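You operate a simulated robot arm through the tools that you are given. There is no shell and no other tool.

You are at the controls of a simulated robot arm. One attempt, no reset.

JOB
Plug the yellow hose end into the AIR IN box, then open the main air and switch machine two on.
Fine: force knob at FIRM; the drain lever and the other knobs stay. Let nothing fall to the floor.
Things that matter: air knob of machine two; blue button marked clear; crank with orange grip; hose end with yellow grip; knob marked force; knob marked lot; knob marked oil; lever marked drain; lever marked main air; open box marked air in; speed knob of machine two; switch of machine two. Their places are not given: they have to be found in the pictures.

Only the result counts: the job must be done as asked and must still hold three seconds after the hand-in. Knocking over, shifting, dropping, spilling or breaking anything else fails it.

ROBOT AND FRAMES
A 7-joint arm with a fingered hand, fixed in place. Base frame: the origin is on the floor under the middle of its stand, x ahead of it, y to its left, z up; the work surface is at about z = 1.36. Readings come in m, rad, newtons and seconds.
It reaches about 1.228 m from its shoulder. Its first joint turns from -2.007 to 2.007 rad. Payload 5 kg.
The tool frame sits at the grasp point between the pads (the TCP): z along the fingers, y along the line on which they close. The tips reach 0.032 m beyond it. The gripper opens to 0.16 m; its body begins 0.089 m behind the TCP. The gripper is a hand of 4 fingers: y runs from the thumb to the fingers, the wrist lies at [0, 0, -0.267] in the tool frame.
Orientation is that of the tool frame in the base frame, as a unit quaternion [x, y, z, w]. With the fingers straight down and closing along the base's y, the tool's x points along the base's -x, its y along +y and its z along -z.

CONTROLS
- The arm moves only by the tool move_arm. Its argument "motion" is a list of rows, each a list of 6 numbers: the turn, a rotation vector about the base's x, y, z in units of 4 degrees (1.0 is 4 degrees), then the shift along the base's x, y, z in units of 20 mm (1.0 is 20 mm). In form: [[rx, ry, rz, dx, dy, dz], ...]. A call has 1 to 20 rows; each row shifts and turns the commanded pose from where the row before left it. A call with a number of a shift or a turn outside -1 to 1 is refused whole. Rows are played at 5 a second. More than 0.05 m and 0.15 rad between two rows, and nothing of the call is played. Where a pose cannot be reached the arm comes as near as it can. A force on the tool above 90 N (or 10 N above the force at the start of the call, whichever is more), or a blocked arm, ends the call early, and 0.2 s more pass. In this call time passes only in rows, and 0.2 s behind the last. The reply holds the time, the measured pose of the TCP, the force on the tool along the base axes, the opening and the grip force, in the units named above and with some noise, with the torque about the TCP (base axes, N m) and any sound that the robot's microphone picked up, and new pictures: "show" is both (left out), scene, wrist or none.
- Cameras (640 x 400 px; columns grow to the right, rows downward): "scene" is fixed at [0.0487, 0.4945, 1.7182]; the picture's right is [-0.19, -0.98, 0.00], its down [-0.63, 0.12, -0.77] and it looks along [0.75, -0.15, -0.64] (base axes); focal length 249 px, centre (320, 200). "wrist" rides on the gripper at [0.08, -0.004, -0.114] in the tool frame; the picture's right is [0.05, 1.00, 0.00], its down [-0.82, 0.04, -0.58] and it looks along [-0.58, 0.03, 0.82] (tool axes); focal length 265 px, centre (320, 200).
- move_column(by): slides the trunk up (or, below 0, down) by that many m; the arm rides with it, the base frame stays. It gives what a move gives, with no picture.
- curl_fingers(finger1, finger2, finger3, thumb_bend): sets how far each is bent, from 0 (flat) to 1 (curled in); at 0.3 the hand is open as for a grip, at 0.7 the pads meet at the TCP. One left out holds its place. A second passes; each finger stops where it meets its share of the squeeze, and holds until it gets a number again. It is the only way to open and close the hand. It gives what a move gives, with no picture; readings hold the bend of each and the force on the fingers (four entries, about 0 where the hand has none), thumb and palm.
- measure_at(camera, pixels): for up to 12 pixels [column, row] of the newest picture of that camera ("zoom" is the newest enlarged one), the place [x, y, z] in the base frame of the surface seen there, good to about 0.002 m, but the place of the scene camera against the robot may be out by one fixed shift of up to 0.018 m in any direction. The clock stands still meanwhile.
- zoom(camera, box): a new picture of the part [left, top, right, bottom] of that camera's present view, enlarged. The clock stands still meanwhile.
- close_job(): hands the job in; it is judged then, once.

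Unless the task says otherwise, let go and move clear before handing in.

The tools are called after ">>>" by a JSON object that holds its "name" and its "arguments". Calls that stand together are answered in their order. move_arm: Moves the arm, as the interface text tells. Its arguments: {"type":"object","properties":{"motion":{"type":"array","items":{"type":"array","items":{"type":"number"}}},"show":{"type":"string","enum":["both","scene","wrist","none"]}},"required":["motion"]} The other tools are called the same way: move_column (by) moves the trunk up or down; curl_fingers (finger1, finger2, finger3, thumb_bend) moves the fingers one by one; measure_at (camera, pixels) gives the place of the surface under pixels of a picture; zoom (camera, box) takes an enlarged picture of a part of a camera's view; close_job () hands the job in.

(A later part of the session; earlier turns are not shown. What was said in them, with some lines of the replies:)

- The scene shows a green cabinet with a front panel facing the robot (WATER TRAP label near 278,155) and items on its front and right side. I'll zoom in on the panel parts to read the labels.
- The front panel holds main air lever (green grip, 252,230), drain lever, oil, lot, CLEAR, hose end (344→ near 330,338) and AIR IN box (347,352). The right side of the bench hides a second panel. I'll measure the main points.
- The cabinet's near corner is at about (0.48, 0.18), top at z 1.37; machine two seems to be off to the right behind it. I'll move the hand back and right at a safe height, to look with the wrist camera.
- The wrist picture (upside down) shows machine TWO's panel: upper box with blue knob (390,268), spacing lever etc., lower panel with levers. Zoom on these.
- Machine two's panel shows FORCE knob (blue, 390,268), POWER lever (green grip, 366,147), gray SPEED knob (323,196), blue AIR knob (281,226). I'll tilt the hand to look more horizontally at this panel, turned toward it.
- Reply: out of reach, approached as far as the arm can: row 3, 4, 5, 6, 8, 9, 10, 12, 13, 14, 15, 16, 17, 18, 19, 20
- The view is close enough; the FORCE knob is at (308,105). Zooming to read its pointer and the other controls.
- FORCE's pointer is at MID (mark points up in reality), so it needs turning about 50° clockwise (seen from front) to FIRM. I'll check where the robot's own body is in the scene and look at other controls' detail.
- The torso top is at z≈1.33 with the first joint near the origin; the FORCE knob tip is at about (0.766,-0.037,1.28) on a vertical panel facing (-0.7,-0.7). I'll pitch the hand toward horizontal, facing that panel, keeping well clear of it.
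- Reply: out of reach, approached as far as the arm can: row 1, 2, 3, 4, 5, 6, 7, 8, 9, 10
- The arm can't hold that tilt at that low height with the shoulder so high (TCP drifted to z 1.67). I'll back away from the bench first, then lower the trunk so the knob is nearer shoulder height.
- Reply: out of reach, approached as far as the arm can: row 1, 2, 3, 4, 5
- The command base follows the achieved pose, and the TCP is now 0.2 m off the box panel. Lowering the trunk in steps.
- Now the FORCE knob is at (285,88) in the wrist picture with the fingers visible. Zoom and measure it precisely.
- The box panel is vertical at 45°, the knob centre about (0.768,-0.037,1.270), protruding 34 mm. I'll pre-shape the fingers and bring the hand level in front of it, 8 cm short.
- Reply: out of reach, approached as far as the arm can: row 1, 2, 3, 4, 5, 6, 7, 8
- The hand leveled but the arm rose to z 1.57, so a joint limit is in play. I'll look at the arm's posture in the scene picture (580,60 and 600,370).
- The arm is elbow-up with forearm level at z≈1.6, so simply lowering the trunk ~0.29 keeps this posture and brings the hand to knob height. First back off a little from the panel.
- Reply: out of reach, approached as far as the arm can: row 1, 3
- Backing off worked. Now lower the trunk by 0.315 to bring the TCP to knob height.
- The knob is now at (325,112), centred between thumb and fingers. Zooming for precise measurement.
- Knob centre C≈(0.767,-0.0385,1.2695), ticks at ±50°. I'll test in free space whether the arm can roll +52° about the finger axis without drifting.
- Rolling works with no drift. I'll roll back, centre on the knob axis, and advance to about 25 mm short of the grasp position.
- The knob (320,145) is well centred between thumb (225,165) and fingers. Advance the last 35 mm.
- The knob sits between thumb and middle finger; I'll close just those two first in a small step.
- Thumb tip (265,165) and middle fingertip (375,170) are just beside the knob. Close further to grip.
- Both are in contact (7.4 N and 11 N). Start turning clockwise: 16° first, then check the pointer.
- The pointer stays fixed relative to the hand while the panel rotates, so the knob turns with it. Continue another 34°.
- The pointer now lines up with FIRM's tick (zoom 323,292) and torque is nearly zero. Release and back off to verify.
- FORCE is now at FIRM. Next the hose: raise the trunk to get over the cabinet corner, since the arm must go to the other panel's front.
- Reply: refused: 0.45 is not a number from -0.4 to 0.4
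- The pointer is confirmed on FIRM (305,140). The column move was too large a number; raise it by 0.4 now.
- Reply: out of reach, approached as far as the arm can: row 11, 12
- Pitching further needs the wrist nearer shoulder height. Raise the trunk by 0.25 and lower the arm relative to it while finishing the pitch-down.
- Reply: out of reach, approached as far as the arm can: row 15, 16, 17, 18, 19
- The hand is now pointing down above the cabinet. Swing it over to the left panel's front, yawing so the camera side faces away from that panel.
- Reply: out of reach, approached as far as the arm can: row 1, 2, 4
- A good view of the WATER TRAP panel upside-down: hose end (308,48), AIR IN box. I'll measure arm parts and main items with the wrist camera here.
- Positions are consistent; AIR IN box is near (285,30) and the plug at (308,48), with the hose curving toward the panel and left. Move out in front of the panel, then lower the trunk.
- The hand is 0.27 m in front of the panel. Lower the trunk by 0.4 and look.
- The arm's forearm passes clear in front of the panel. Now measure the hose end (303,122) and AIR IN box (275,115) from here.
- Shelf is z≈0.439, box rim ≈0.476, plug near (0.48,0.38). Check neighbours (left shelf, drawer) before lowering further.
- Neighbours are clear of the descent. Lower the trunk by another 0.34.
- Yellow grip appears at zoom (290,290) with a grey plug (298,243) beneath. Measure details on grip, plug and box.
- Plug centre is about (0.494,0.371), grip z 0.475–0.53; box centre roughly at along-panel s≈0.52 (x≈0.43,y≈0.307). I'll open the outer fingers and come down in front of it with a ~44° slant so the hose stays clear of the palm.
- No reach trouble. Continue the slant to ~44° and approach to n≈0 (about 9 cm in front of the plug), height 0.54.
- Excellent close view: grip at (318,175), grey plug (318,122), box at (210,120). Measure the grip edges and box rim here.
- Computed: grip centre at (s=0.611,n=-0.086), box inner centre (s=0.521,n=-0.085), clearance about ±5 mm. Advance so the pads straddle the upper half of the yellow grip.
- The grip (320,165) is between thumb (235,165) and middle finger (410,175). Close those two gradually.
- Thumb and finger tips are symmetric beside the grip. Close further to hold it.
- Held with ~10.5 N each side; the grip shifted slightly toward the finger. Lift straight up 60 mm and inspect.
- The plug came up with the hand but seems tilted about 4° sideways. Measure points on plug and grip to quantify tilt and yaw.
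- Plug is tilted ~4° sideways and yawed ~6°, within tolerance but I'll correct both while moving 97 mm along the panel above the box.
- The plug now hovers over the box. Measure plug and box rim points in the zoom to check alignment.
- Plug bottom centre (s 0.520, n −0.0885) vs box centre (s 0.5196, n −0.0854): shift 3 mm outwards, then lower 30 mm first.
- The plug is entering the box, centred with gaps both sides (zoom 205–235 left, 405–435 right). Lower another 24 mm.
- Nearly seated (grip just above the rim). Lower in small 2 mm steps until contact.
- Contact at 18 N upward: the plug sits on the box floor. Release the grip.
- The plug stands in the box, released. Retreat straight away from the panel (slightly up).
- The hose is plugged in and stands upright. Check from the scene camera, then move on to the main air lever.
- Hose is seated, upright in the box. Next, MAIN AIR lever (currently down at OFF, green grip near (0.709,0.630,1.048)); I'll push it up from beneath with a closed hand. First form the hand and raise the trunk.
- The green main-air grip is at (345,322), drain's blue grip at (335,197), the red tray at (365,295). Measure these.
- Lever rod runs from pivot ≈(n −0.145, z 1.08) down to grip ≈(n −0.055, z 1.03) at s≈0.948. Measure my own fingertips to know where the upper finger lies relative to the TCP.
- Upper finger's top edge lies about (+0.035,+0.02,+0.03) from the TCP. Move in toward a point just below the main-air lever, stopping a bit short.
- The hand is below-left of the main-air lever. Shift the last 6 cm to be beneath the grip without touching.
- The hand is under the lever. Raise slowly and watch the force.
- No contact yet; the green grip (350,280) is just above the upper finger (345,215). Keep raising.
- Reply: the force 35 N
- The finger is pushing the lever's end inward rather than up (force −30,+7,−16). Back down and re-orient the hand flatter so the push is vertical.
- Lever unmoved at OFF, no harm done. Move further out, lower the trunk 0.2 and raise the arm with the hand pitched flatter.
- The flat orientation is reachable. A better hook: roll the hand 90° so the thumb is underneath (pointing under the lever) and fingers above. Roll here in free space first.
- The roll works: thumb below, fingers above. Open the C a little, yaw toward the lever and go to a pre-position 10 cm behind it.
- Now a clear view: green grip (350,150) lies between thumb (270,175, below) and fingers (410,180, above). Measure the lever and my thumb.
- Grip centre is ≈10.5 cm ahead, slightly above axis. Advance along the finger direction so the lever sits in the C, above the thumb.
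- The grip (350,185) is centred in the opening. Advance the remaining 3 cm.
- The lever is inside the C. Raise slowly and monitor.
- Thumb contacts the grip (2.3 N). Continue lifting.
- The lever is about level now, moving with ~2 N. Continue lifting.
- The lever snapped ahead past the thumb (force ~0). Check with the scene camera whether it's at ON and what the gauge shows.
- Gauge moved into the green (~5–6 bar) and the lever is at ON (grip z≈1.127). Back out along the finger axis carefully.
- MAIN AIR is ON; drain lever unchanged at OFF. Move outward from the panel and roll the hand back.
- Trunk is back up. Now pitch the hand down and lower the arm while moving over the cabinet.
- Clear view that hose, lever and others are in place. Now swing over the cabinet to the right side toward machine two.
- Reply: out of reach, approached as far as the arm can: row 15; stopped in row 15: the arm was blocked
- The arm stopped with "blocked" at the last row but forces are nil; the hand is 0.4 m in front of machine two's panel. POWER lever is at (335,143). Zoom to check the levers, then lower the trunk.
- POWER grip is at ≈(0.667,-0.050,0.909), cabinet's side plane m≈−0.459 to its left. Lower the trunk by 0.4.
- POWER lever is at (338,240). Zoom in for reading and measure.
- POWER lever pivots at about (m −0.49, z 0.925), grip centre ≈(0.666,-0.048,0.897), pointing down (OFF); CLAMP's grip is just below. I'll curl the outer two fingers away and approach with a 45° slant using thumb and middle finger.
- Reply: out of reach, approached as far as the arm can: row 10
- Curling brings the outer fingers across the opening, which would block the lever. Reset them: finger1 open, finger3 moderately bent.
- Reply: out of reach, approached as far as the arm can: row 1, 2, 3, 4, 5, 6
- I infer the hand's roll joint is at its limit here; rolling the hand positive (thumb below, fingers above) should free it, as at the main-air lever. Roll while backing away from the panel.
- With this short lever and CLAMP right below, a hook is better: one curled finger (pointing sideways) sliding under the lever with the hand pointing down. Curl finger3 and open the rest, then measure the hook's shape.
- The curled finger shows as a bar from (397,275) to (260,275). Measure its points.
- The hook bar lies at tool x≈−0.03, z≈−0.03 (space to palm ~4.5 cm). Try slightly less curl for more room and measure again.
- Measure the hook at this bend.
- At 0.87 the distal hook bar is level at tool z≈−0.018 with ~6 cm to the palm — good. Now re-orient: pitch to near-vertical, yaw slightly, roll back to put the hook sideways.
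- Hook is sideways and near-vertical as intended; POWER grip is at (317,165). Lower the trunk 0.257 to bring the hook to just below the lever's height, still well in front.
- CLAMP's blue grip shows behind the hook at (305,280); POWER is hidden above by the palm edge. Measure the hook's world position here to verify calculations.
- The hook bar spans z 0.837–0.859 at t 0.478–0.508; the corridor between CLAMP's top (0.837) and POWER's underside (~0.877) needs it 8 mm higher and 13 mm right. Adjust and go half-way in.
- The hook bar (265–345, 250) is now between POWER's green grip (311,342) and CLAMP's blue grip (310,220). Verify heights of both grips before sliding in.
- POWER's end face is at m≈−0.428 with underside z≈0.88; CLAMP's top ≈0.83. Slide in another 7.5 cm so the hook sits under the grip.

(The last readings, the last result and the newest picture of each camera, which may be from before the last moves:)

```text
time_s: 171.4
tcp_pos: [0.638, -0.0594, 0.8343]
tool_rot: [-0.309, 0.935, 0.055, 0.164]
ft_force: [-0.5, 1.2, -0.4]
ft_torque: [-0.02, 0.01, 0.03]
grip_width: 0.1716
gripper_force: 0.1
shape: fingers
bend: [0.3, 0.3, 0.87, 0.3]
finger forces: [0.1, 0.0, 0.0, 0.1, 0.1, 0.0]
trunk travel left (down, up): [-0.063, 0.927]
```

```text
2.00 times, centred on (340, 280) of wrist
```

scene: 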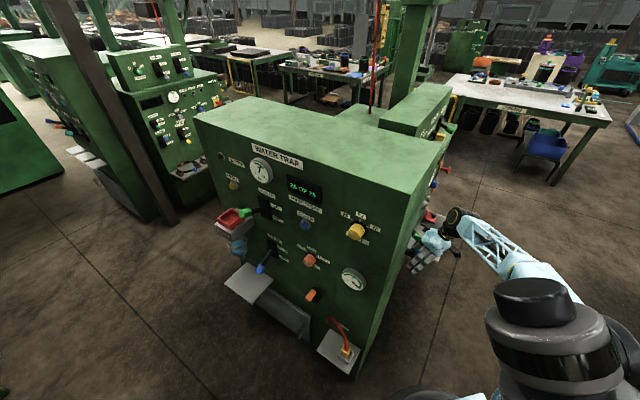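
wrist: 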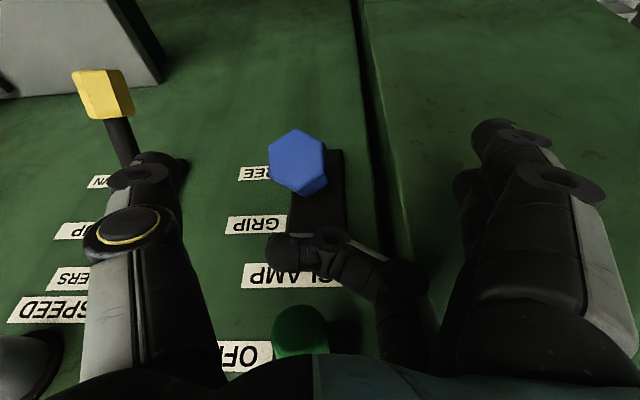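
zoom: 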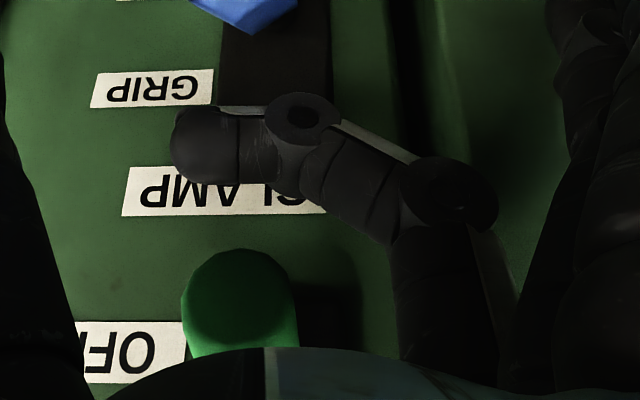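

The hook is under the green grip. Finger2 hangs close to the cabinet face, so bend fingers 1 and 2 inwards a bit, then move 8 mm further in.

>>> {"name": "curl_fingers", "arguments": {"finger1": 0.48, "finger2": 0.48}}

>>> {"name": "move_arm", "arguments": {"motion": [[0, 0, 0, 0.3, 0.3, 0]], "show": "wrist"}}

>>> {"name": "measure_at", "arguments": {"camera": "wrist", "pixels": [[275, 250], [300, 240], [300, 260], [302, 325], [302, 340], [290, 335], [315, 335], [299, 165], [330, 258], [400, 280]]}}

```text
time_s: 172.4
tcp_pos: [0.6385, -0.0605, 0.8351]
tool_rot: [-0.31, 0.935, 0.055, 0.164]
ft_force: [-1.1, -0.1, -0.7]
ft_torque: [0.01, -0.02, -0.01]
grip_width: 0.1359
gripper_force: 0.2
shape: fingers
bend: [0.48, 0.48, 0.87, 0.3]
finger forces: [0.1, 0.0, 0.0, 0.0, 0.1, 0.0]
trunk travel left (down, up): [-0.063, 0.927]
```

```text
time_s: 172.8
tcp_pos: [0.6442, -0.0535, 0.8345]
tool_rot: [-0.31, 0.935, 0.055, 0.164]
ft_force: [0.5, 0.0, 0.1]
ft_torque: [0.03, 0.01, -0.02]
grip_width: 0.136
gripper_force: 0.1
shape: fingers
bend: [0.48, 0.48, 0.87, 0.3]
finger forces: [0.0, 0.0, 0.0, 0.1, 0.0, 0.0]
trunk travel left (down, up): [-0.063, 0.927]
```

wrist: 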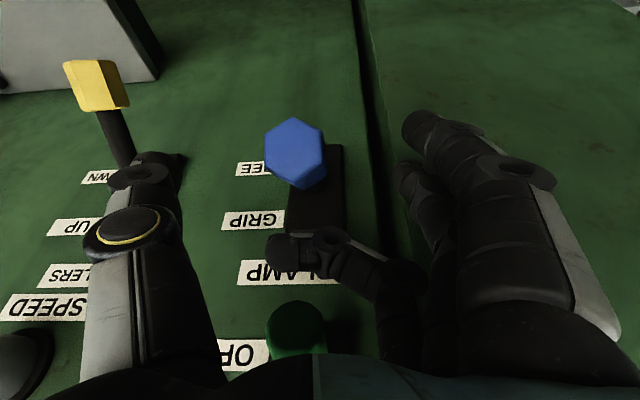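

```text
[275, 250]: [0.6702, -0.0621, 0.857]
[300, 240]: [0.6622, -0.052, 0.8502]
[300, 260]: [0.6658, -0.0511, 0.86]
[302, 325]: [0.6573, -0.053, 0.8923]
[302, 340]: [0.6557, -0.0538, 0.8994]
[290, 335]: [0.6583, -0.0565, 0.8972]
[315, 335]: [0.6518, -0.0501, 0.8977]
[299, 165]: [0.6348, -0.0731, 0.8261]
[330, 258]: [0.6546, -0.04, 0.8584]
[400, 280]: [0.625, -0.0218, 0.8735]
```

The bar (outer face m −0.432, t 0.491–0.522) is right under the grip (t≈0.503). Lift slowly.

>>> {"name": "move_arm", "arguments": {"motion": [[0, 0, 0, 0, 0, 0.35], [0, 0, 0, 0, 0, 0.35], [0, 0, 0, 0, 0, 0.35], [0, 0, 0, 0, 0, 0.35]], "show": "wrist"}}

```text
time_s: 173.8
tcp_pos: [0.6441, -0.0536, 0.8621]
tool_rot: [-0.309, 0.935, 0.055, 0.164]
ft_force: [0.1, 0.1, -0.8]
ft_torque: [0.01, 0.05, -0.02]
grip_width: 0.1362
gripper_force: 0.2
shape: fingers
bend: [0.48, 0.48, 0.87, 0.3]
finger forces: [0.1, 0.1, 1.1, 0.1, 0.0, 0.0]
trunk travel left (down, up): [-0.063, 0.927]
```

wrist: 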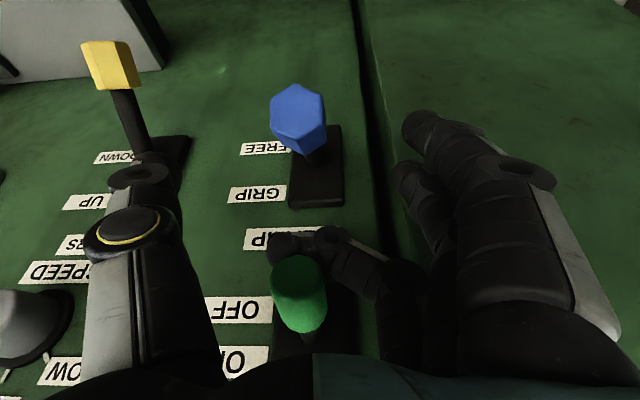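

Finger3 feels 1.1 N — contact. Continue lifting.

>>> {"name": "move_arm", "arguments": {"motion": [[0, 0, 0, 0, 0, 0.35], [0, 0, 0, 0, 0, 0.35], [0, 0, 0, 0, 0, 0.35], [0, 0, 0, 0, 0, 0.35]], "show": "wrist"}}

```text
time_s: 174.8
tcp_pos: [0.643, -0.0544, 0.8907]
tool_rot: [-0.31, 0.935, 0.055, 0.164]
ft_force: [-1.6, -1.9, -3.1]
ft_torque: [0.01, 0.05, -0.03]
grip_width: 0.1358
gripper_force: 1.9
shape: fingers
bend: [0.48, 0.48, 0.86, 0.3]
finger forces: [0.0, 0.1, 3.9, 0.0, 0.0, 0.0]
trunk travel left (down, up): [-0.063, 0.927]
heard: click
```

wrist: 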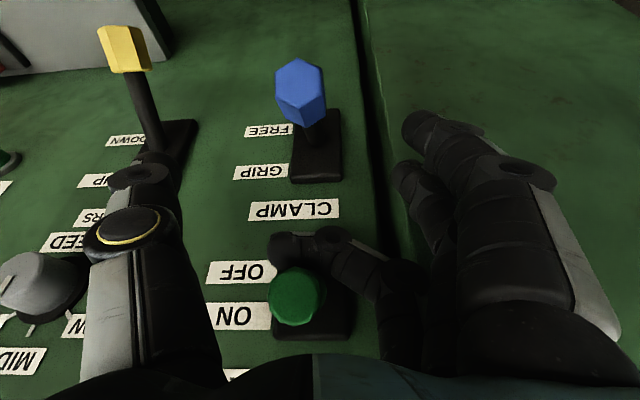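

A click was heard — the switch passed its midpoint. Lift further to reach the ON end.

>>> {"name": "move_arm", "arguments": {"motion": [[0, 0, 0, 0, 0, 0.3], [0, 0, 0, 0, 0, 0.3], [0, 0, 0, 0, 0, 0.3]], "show": "wrist"}}

>>> {"name": "zoom", "arguments": {"camera": "wrist", "box": [200, 180, 400, 360]}}

```text
time_s: 175.7
tcp_pos: [0.6428, -0.0563, 0.9032]
tool_rot: [-0.307, 0.937, 0.055, 0.159]
ft_force: [-15.0, -28.3, -50.6]
ft_torque: [-0.58, 1.13, -0.63]
grip_width: 0.1359
gripper_force: 26.9
shape: fingers
bend: [0.48, 0.48, 0.78, 0.3]
finger forces: [0.0, 0.1, 53.3, 0.1, 0.1, 0.1]
trunk travel left (down, up): [-0.063, 0.927]
```

wrist: 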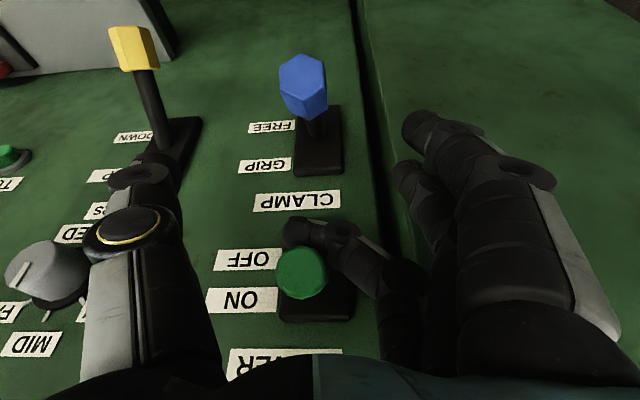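

```text
2.22 times, centred on (300, 270) of wrist
```

zoom: 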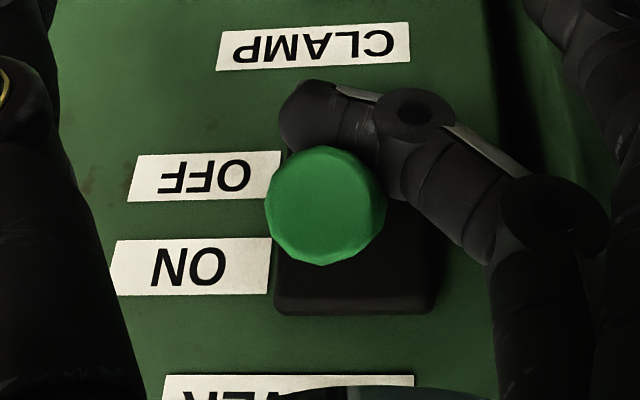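

The force jumped to ~60 N: the lever is at its end stop. Lower the hand to relieve, then withdraw.

>>> {"name": "move_arm", "arguments": {"motion": [[0, 0, 0, 0, 0, -0.5], [0, 0, 0, 0, 0, -0.5], [0, 0, 0, 0, 0, -0.4]], "show": "wrist"}}

>>> {"name": "zoom", "arguments": {"camera": "wrist", "box": [200, 180, 400, 380]}}

>>> {"name": "measure_at", "arguments": {"camera": "wrist", "pixels": [[300, 270], [300, 285], [300, 300], [310, 330], [290, 320], [305, 90]]}}

```text
time_s: 176.4
tcp_pos: [0.644, -0.0504, 0.8839]
tool_rot: [-0.31, 0.934, 0.056, 0.165]
ft_force: [-0.3, -0.7, -0.3]
ft_torque: [-0.04, 0.01, -0.02]
grip_width: 0.1358
gripper_force: 0.1
shape: fingers
bend: [0.48, 0.48, 0.83, 0.3]
finger forces: [0.0, 0.0, 0.0, 0.0, 0.1, 0.0]
trunk travel left (down, up): [-0.063, 0.927]
```

wrist: 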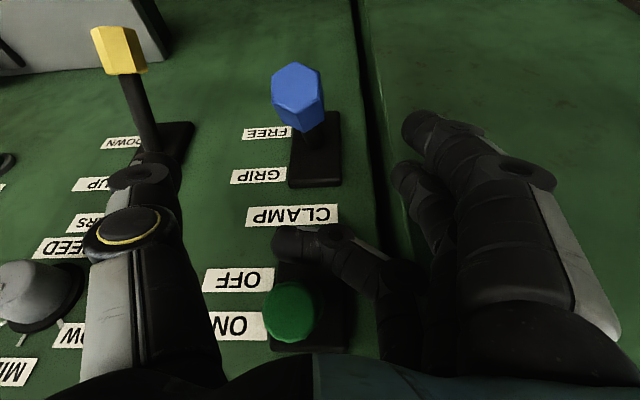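

```text
2.00 times, centred on (300, 280) of wrist
```

zoom: 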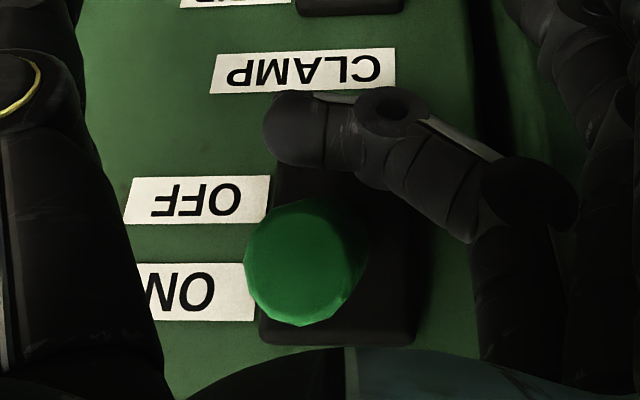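

```text
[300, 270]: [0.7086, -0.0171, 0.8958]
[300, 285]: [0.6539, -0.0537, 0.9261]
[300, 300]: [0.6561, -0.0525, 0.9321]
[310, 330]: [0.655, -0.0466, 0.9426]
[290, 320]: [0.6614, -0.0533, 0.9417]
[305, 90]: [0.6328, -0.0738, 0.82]
```

Lever end has moved from z≈0.889 to ≈0.935 — POWER is ON and holds by itself. Lower 1 cm and withdraw straight out.

>>> {"name": "move_arm", "arguments": {"motion": [[0, 0, 0, 0, 0, -0.4], [0, 0, 0, -0.5, -0.5, 0], [0, 0, 0, -0.5, -0.5, 0], [0, 0, 0, -0.5, -0.5, 0], [0, 0, 0, -0.5, -0.5, 0], [0, 0, 0, -0.5, -0.5, 0], [0, 0, 0, -0.5, -0.5, 0], [0, 0, 0, -0.5, -0.5, 0], [0, 0, 0, -0.5, -0.5, 0], [0, 0, 0, -0.5, -0.5, 0]]}}

>>> {"name": "zoom", "arguments": {"camera": "wrist", "box": [200, 180, 400, 380]}}

```text
time_s: 178.7
tcp_pos: [0.5542, -0.1419, 0.8717]
tool_rot: [-0.309, 0.935, 0.054, 0.164]
ft_force: [1.0, 0.3, 0.0]
ft_torque: [-0.01, 0.01, -0.01]
grip_width: 0.1359
gripper_force: 0.1
shape: fingers
bend: [0.48, 0.48, 0.83, 0.3]
finger forces: [0.0, 0.0, 0.0, 0.0, 0.0, 0.0]
trunk travel left (down, up): [-0.063, 0.927]
```

scene: 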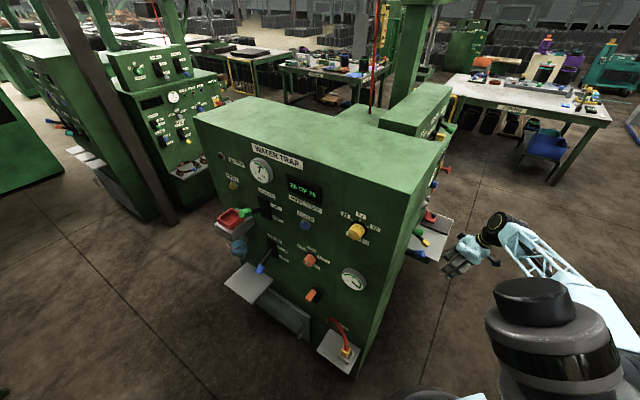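
wrist: 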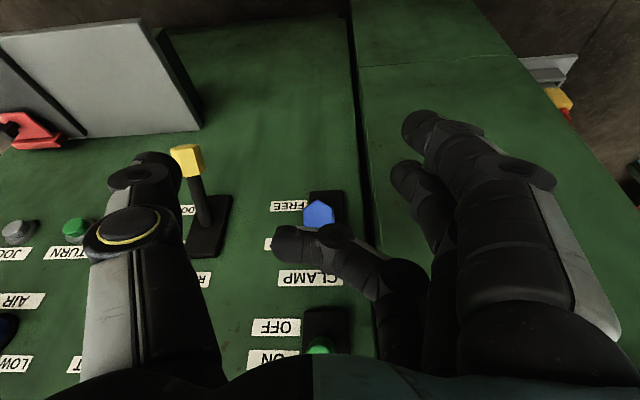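

```text
2.00 times, centred on (300, 280) of wrist
```

zoom: 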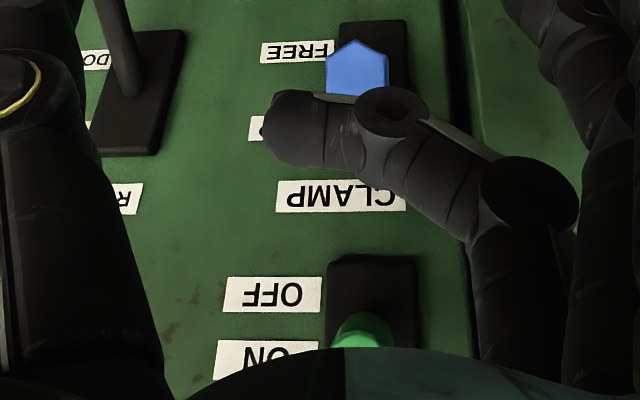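

Withdrawn cleanly. Raise the trunk to view the whole machine-two panel and verify the states.

>>> {"name": "move_column", "arguments": {"by": 0.3}}

>>> {"name": "move_arm", "arguments": {"motion": [[0, 0, 0, -0.3, -0.3, 0], [0, 0, 0, -0.3, -0.3, 0]]}}

>>> {"name": "zoom", "arguments": {"camera": "wrist", "box": [0, 20, 400, 330]}}

>>> {"name": "zoom", "arguments": {"camera": "wrist", "box": [240, 70, 380, 250]}}

```text
time_s: 181.7
tcp_pos: [0.5532, -0.1414, 1.1719]
tool_rot: [-0.31, 0.935, 0.055, 0.163]
ft_force: [0.4, -0.2, 0.4]
ft_torque: [0.0, 0.02, 0.01]
grip_width: 0.1359
gripper_force: 0.1
shape: fingers
bend: [0.48, 0.48, 0.83, 0.3]
finger forces: [0.0, 0.1, 0.1, 0.1, 0.1, 0.0]
trunk travel left (down, up): [-0.363, 0.627]
```

```text
time_s: 182.2
tcp_pos: [0.5401, -0.1549, 1.1722]
tool_rot: [-0.31, 0.935, 0.056, 0.164]
ft_force: [-0.2, 0.3, -0.3]
ft_torque: [0.03, 0.02, -0.01]
grip_width: 0.1357
gripper_force: 0.1
shape: fingers
bend: [0.48, 0.48, 0.83, 0.3]
finger forces: [0.0, 0.1, 0.1, 0.1, 0.1, 0.0]
trunk travel left (down, up): [-0.363, 0.627]
```

scene: 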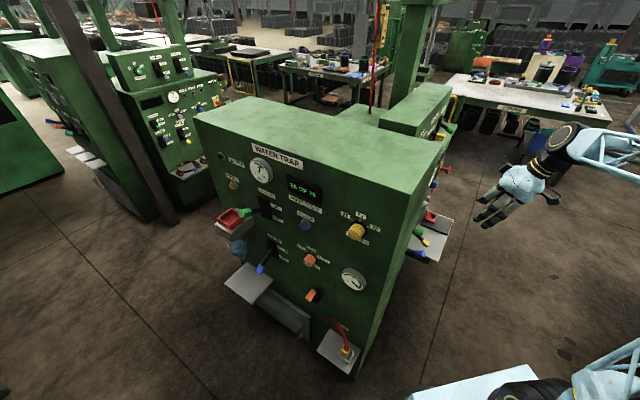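
wrist: 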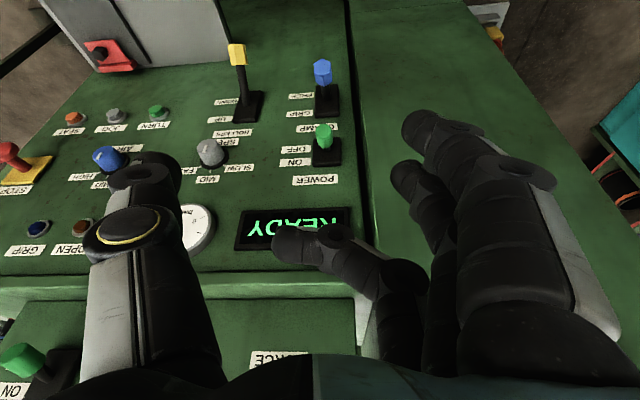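

```text
1.29 times, centred on (200, 175) of wrist
```

zoom: 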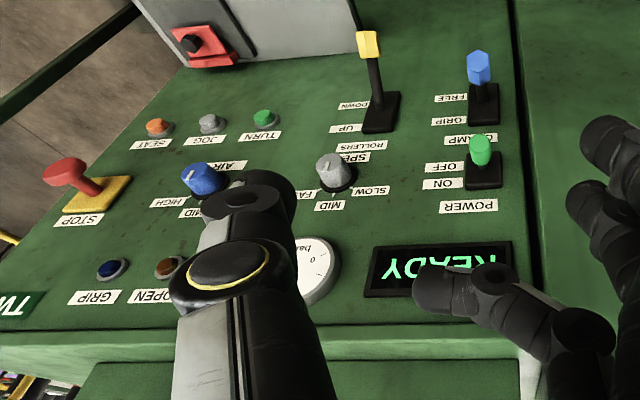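

```text
2.22 times, centred on (310, 160) of wrist
```

zoom: 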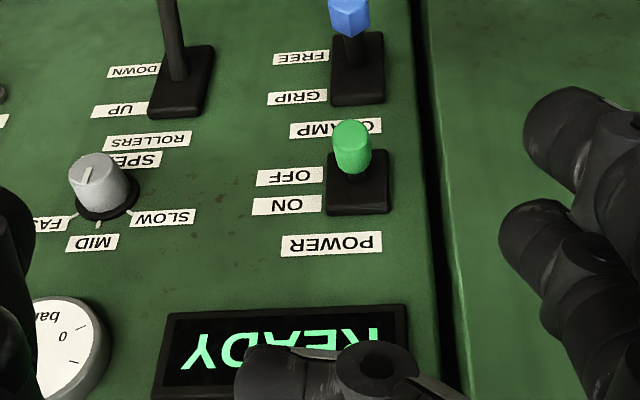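

The display now reads READY and the switch is ON. Do a last check of the FORCE knob by raising the trunk further and moving clear.

>>> {"name": "move_column", "arguments": {"by": 0.35}}

>>> {"name": "move_arm", "arguments": {"motion": [[0, 0, 0, -0.5, -0.5, 0], [0, 0, 0, -0.5, -0.5, 0], [0, 0, 0, -0.5, -0.5, 0]]}}

>>> {"name": "zoom", "arguments": {"camera": "wrist", "box": [150, 60, 400, 330]}}

>>> {"name": "zoom", "arguments": {"camera": "scene", "box": [200, 140, 400, 280]}}

>>> {"name": "zoom", "arguments": {"camera": "scene", "box": [290, 280, 390, 385]}}

```text
time_s: 185.7
tcp_pos: [0.5407, -0.1546, 1.5231]
tool_rot: [-0.31, 0.935, 0.056, 0.164]
ft_force: [-0.9, 0.0, 0.2]
ft_torque: [0.03, -0.03, 0.02]
grip_width: 0.1359
gripper_force: 0.1
shape: fingers
bend: [0.48, 0.48, 0.83, 0.3]
finger forces: [0.0, 0.1, 0.0, 0.0, 0.1, 0.0]
trunk travel left (down, up): [-0.713, 0.277]
```

```text
time_s: 186.5
tcp_pos: [0.5111, -0.1836, 1.5235]
tool_rot: [-0.309, 0.935, 0.054, 0.163]
ft_force: [0.5, -0.2, 0.0]
ft_torque: [0.02, -0.02, -0.03]
grip_width: 0.1359
gripper_force: 0.1
shape: fingers
bend: [0.48, 0.48, 0.83, 0.3]
finger forces: [0.0, 0.0, 0.0, 0.1, 0.1, 0.0]
trunk travel left (down, up): [-0.713, 0.277]
```

scene: 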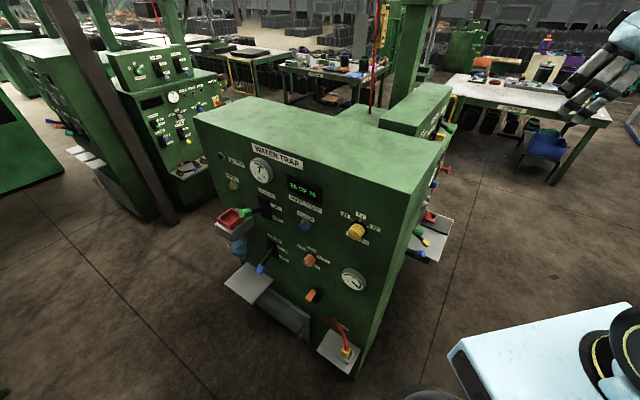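
wrist: 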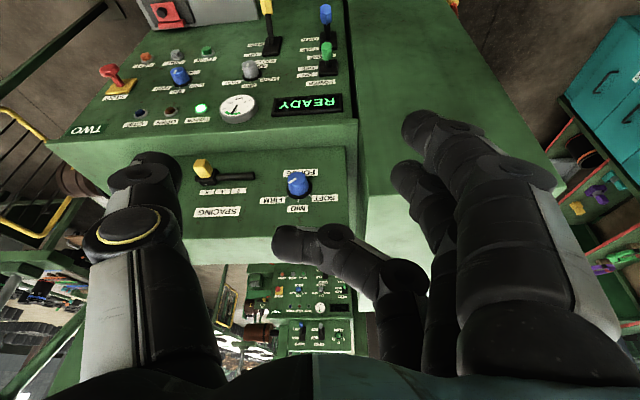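

```text
1.48 times, centred on (275, 195) of wrist
```

zoom: 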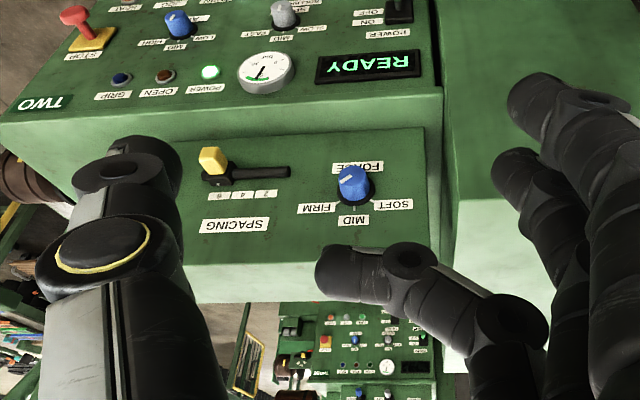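

```text
2.86 times, centred on (300, 210) of scene
```

zoom: 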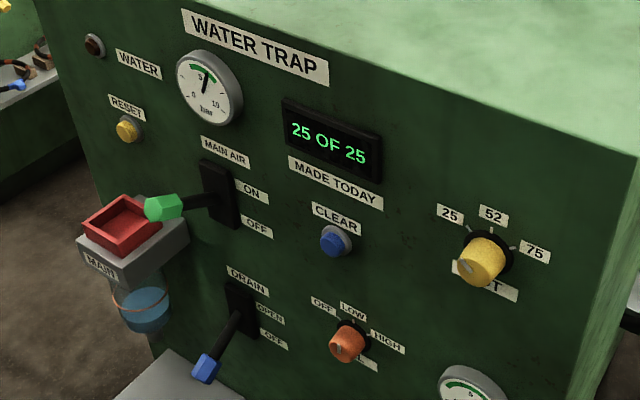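

```text
3.81 times, centred on (340, 332) of scene
```

zoom: 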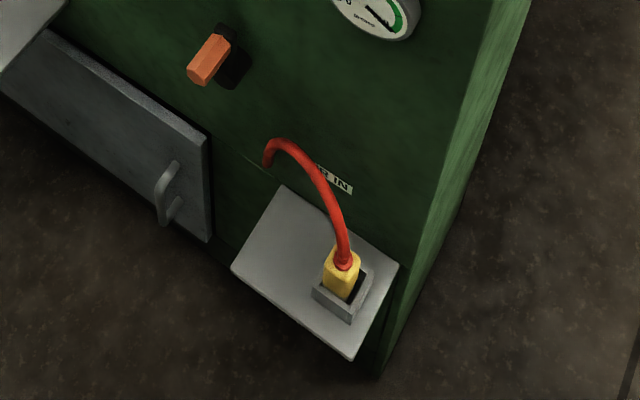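

Main air ON with gauge in green, hose seated, POWER lamp lit and READY. A last zoom on the FORCE pointer.

>>> {"name": "zoom", "arguments": {"camera": "wrist", "box": [250, 155, 350, 220]}}

>>> {"name": "zoom", "arguments": {"camera": "wrist", "box": [120, 40, 350, 130]}}

```text
6.15 times, centred on (300, 188) of wrist
```

zoom: 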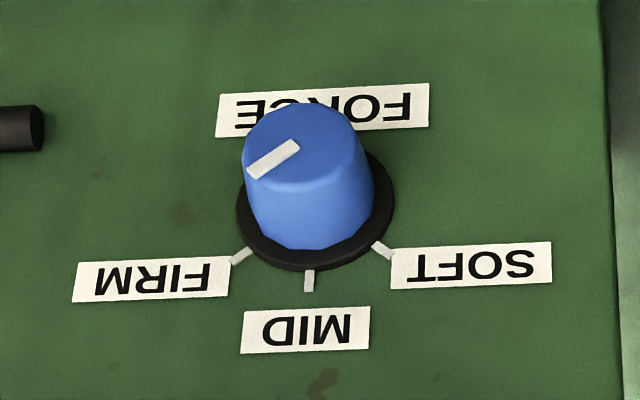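

```text
2.78 times, centred on (235, 85) of wrist
```

zoom: 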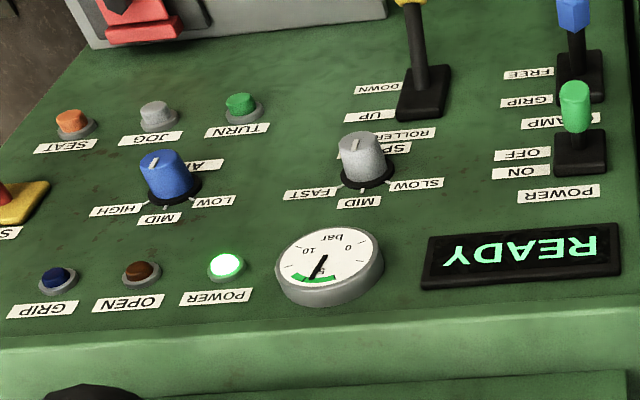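

FORCE points to FIRM, the AIR and SPEED knobs are unchanged at MID, machine two shows READY with its POWER lamp lit. The hand is clear of everything, so I'll hand the job in.

>>> {"name": "close_job", "arguments": {}}

```text
The job is handed in.
```

The job is done and handed in; the last pictures before hand-in showed everything in the state you asked for.

- **Hose:** the yellow hose end stands upright in the AIR IN box, pushed down to the box floor.
- **Main air:** the lever is up at ON and the pressure gauge needle is in the green.
- **Machine two:** the power switch is ON. It clicked over, the POWER lamp is lit and the display reads READY.
- **Force knob:** turned from MID to FIRM, with the pointer on the FIRM mark.
- **Left as they were:** the drain lever, the crank, the CLEAR button and the other knobs (lot, oil, machine two's air and speed). Nothing fell to the floor.

Two contacts were harder than needed. My first try at the main air lever pushed it sideways with about 35 N and did not move it. The machine two switch took about 60 N against its end stop before I backed off. I saw no damage or shift from either.
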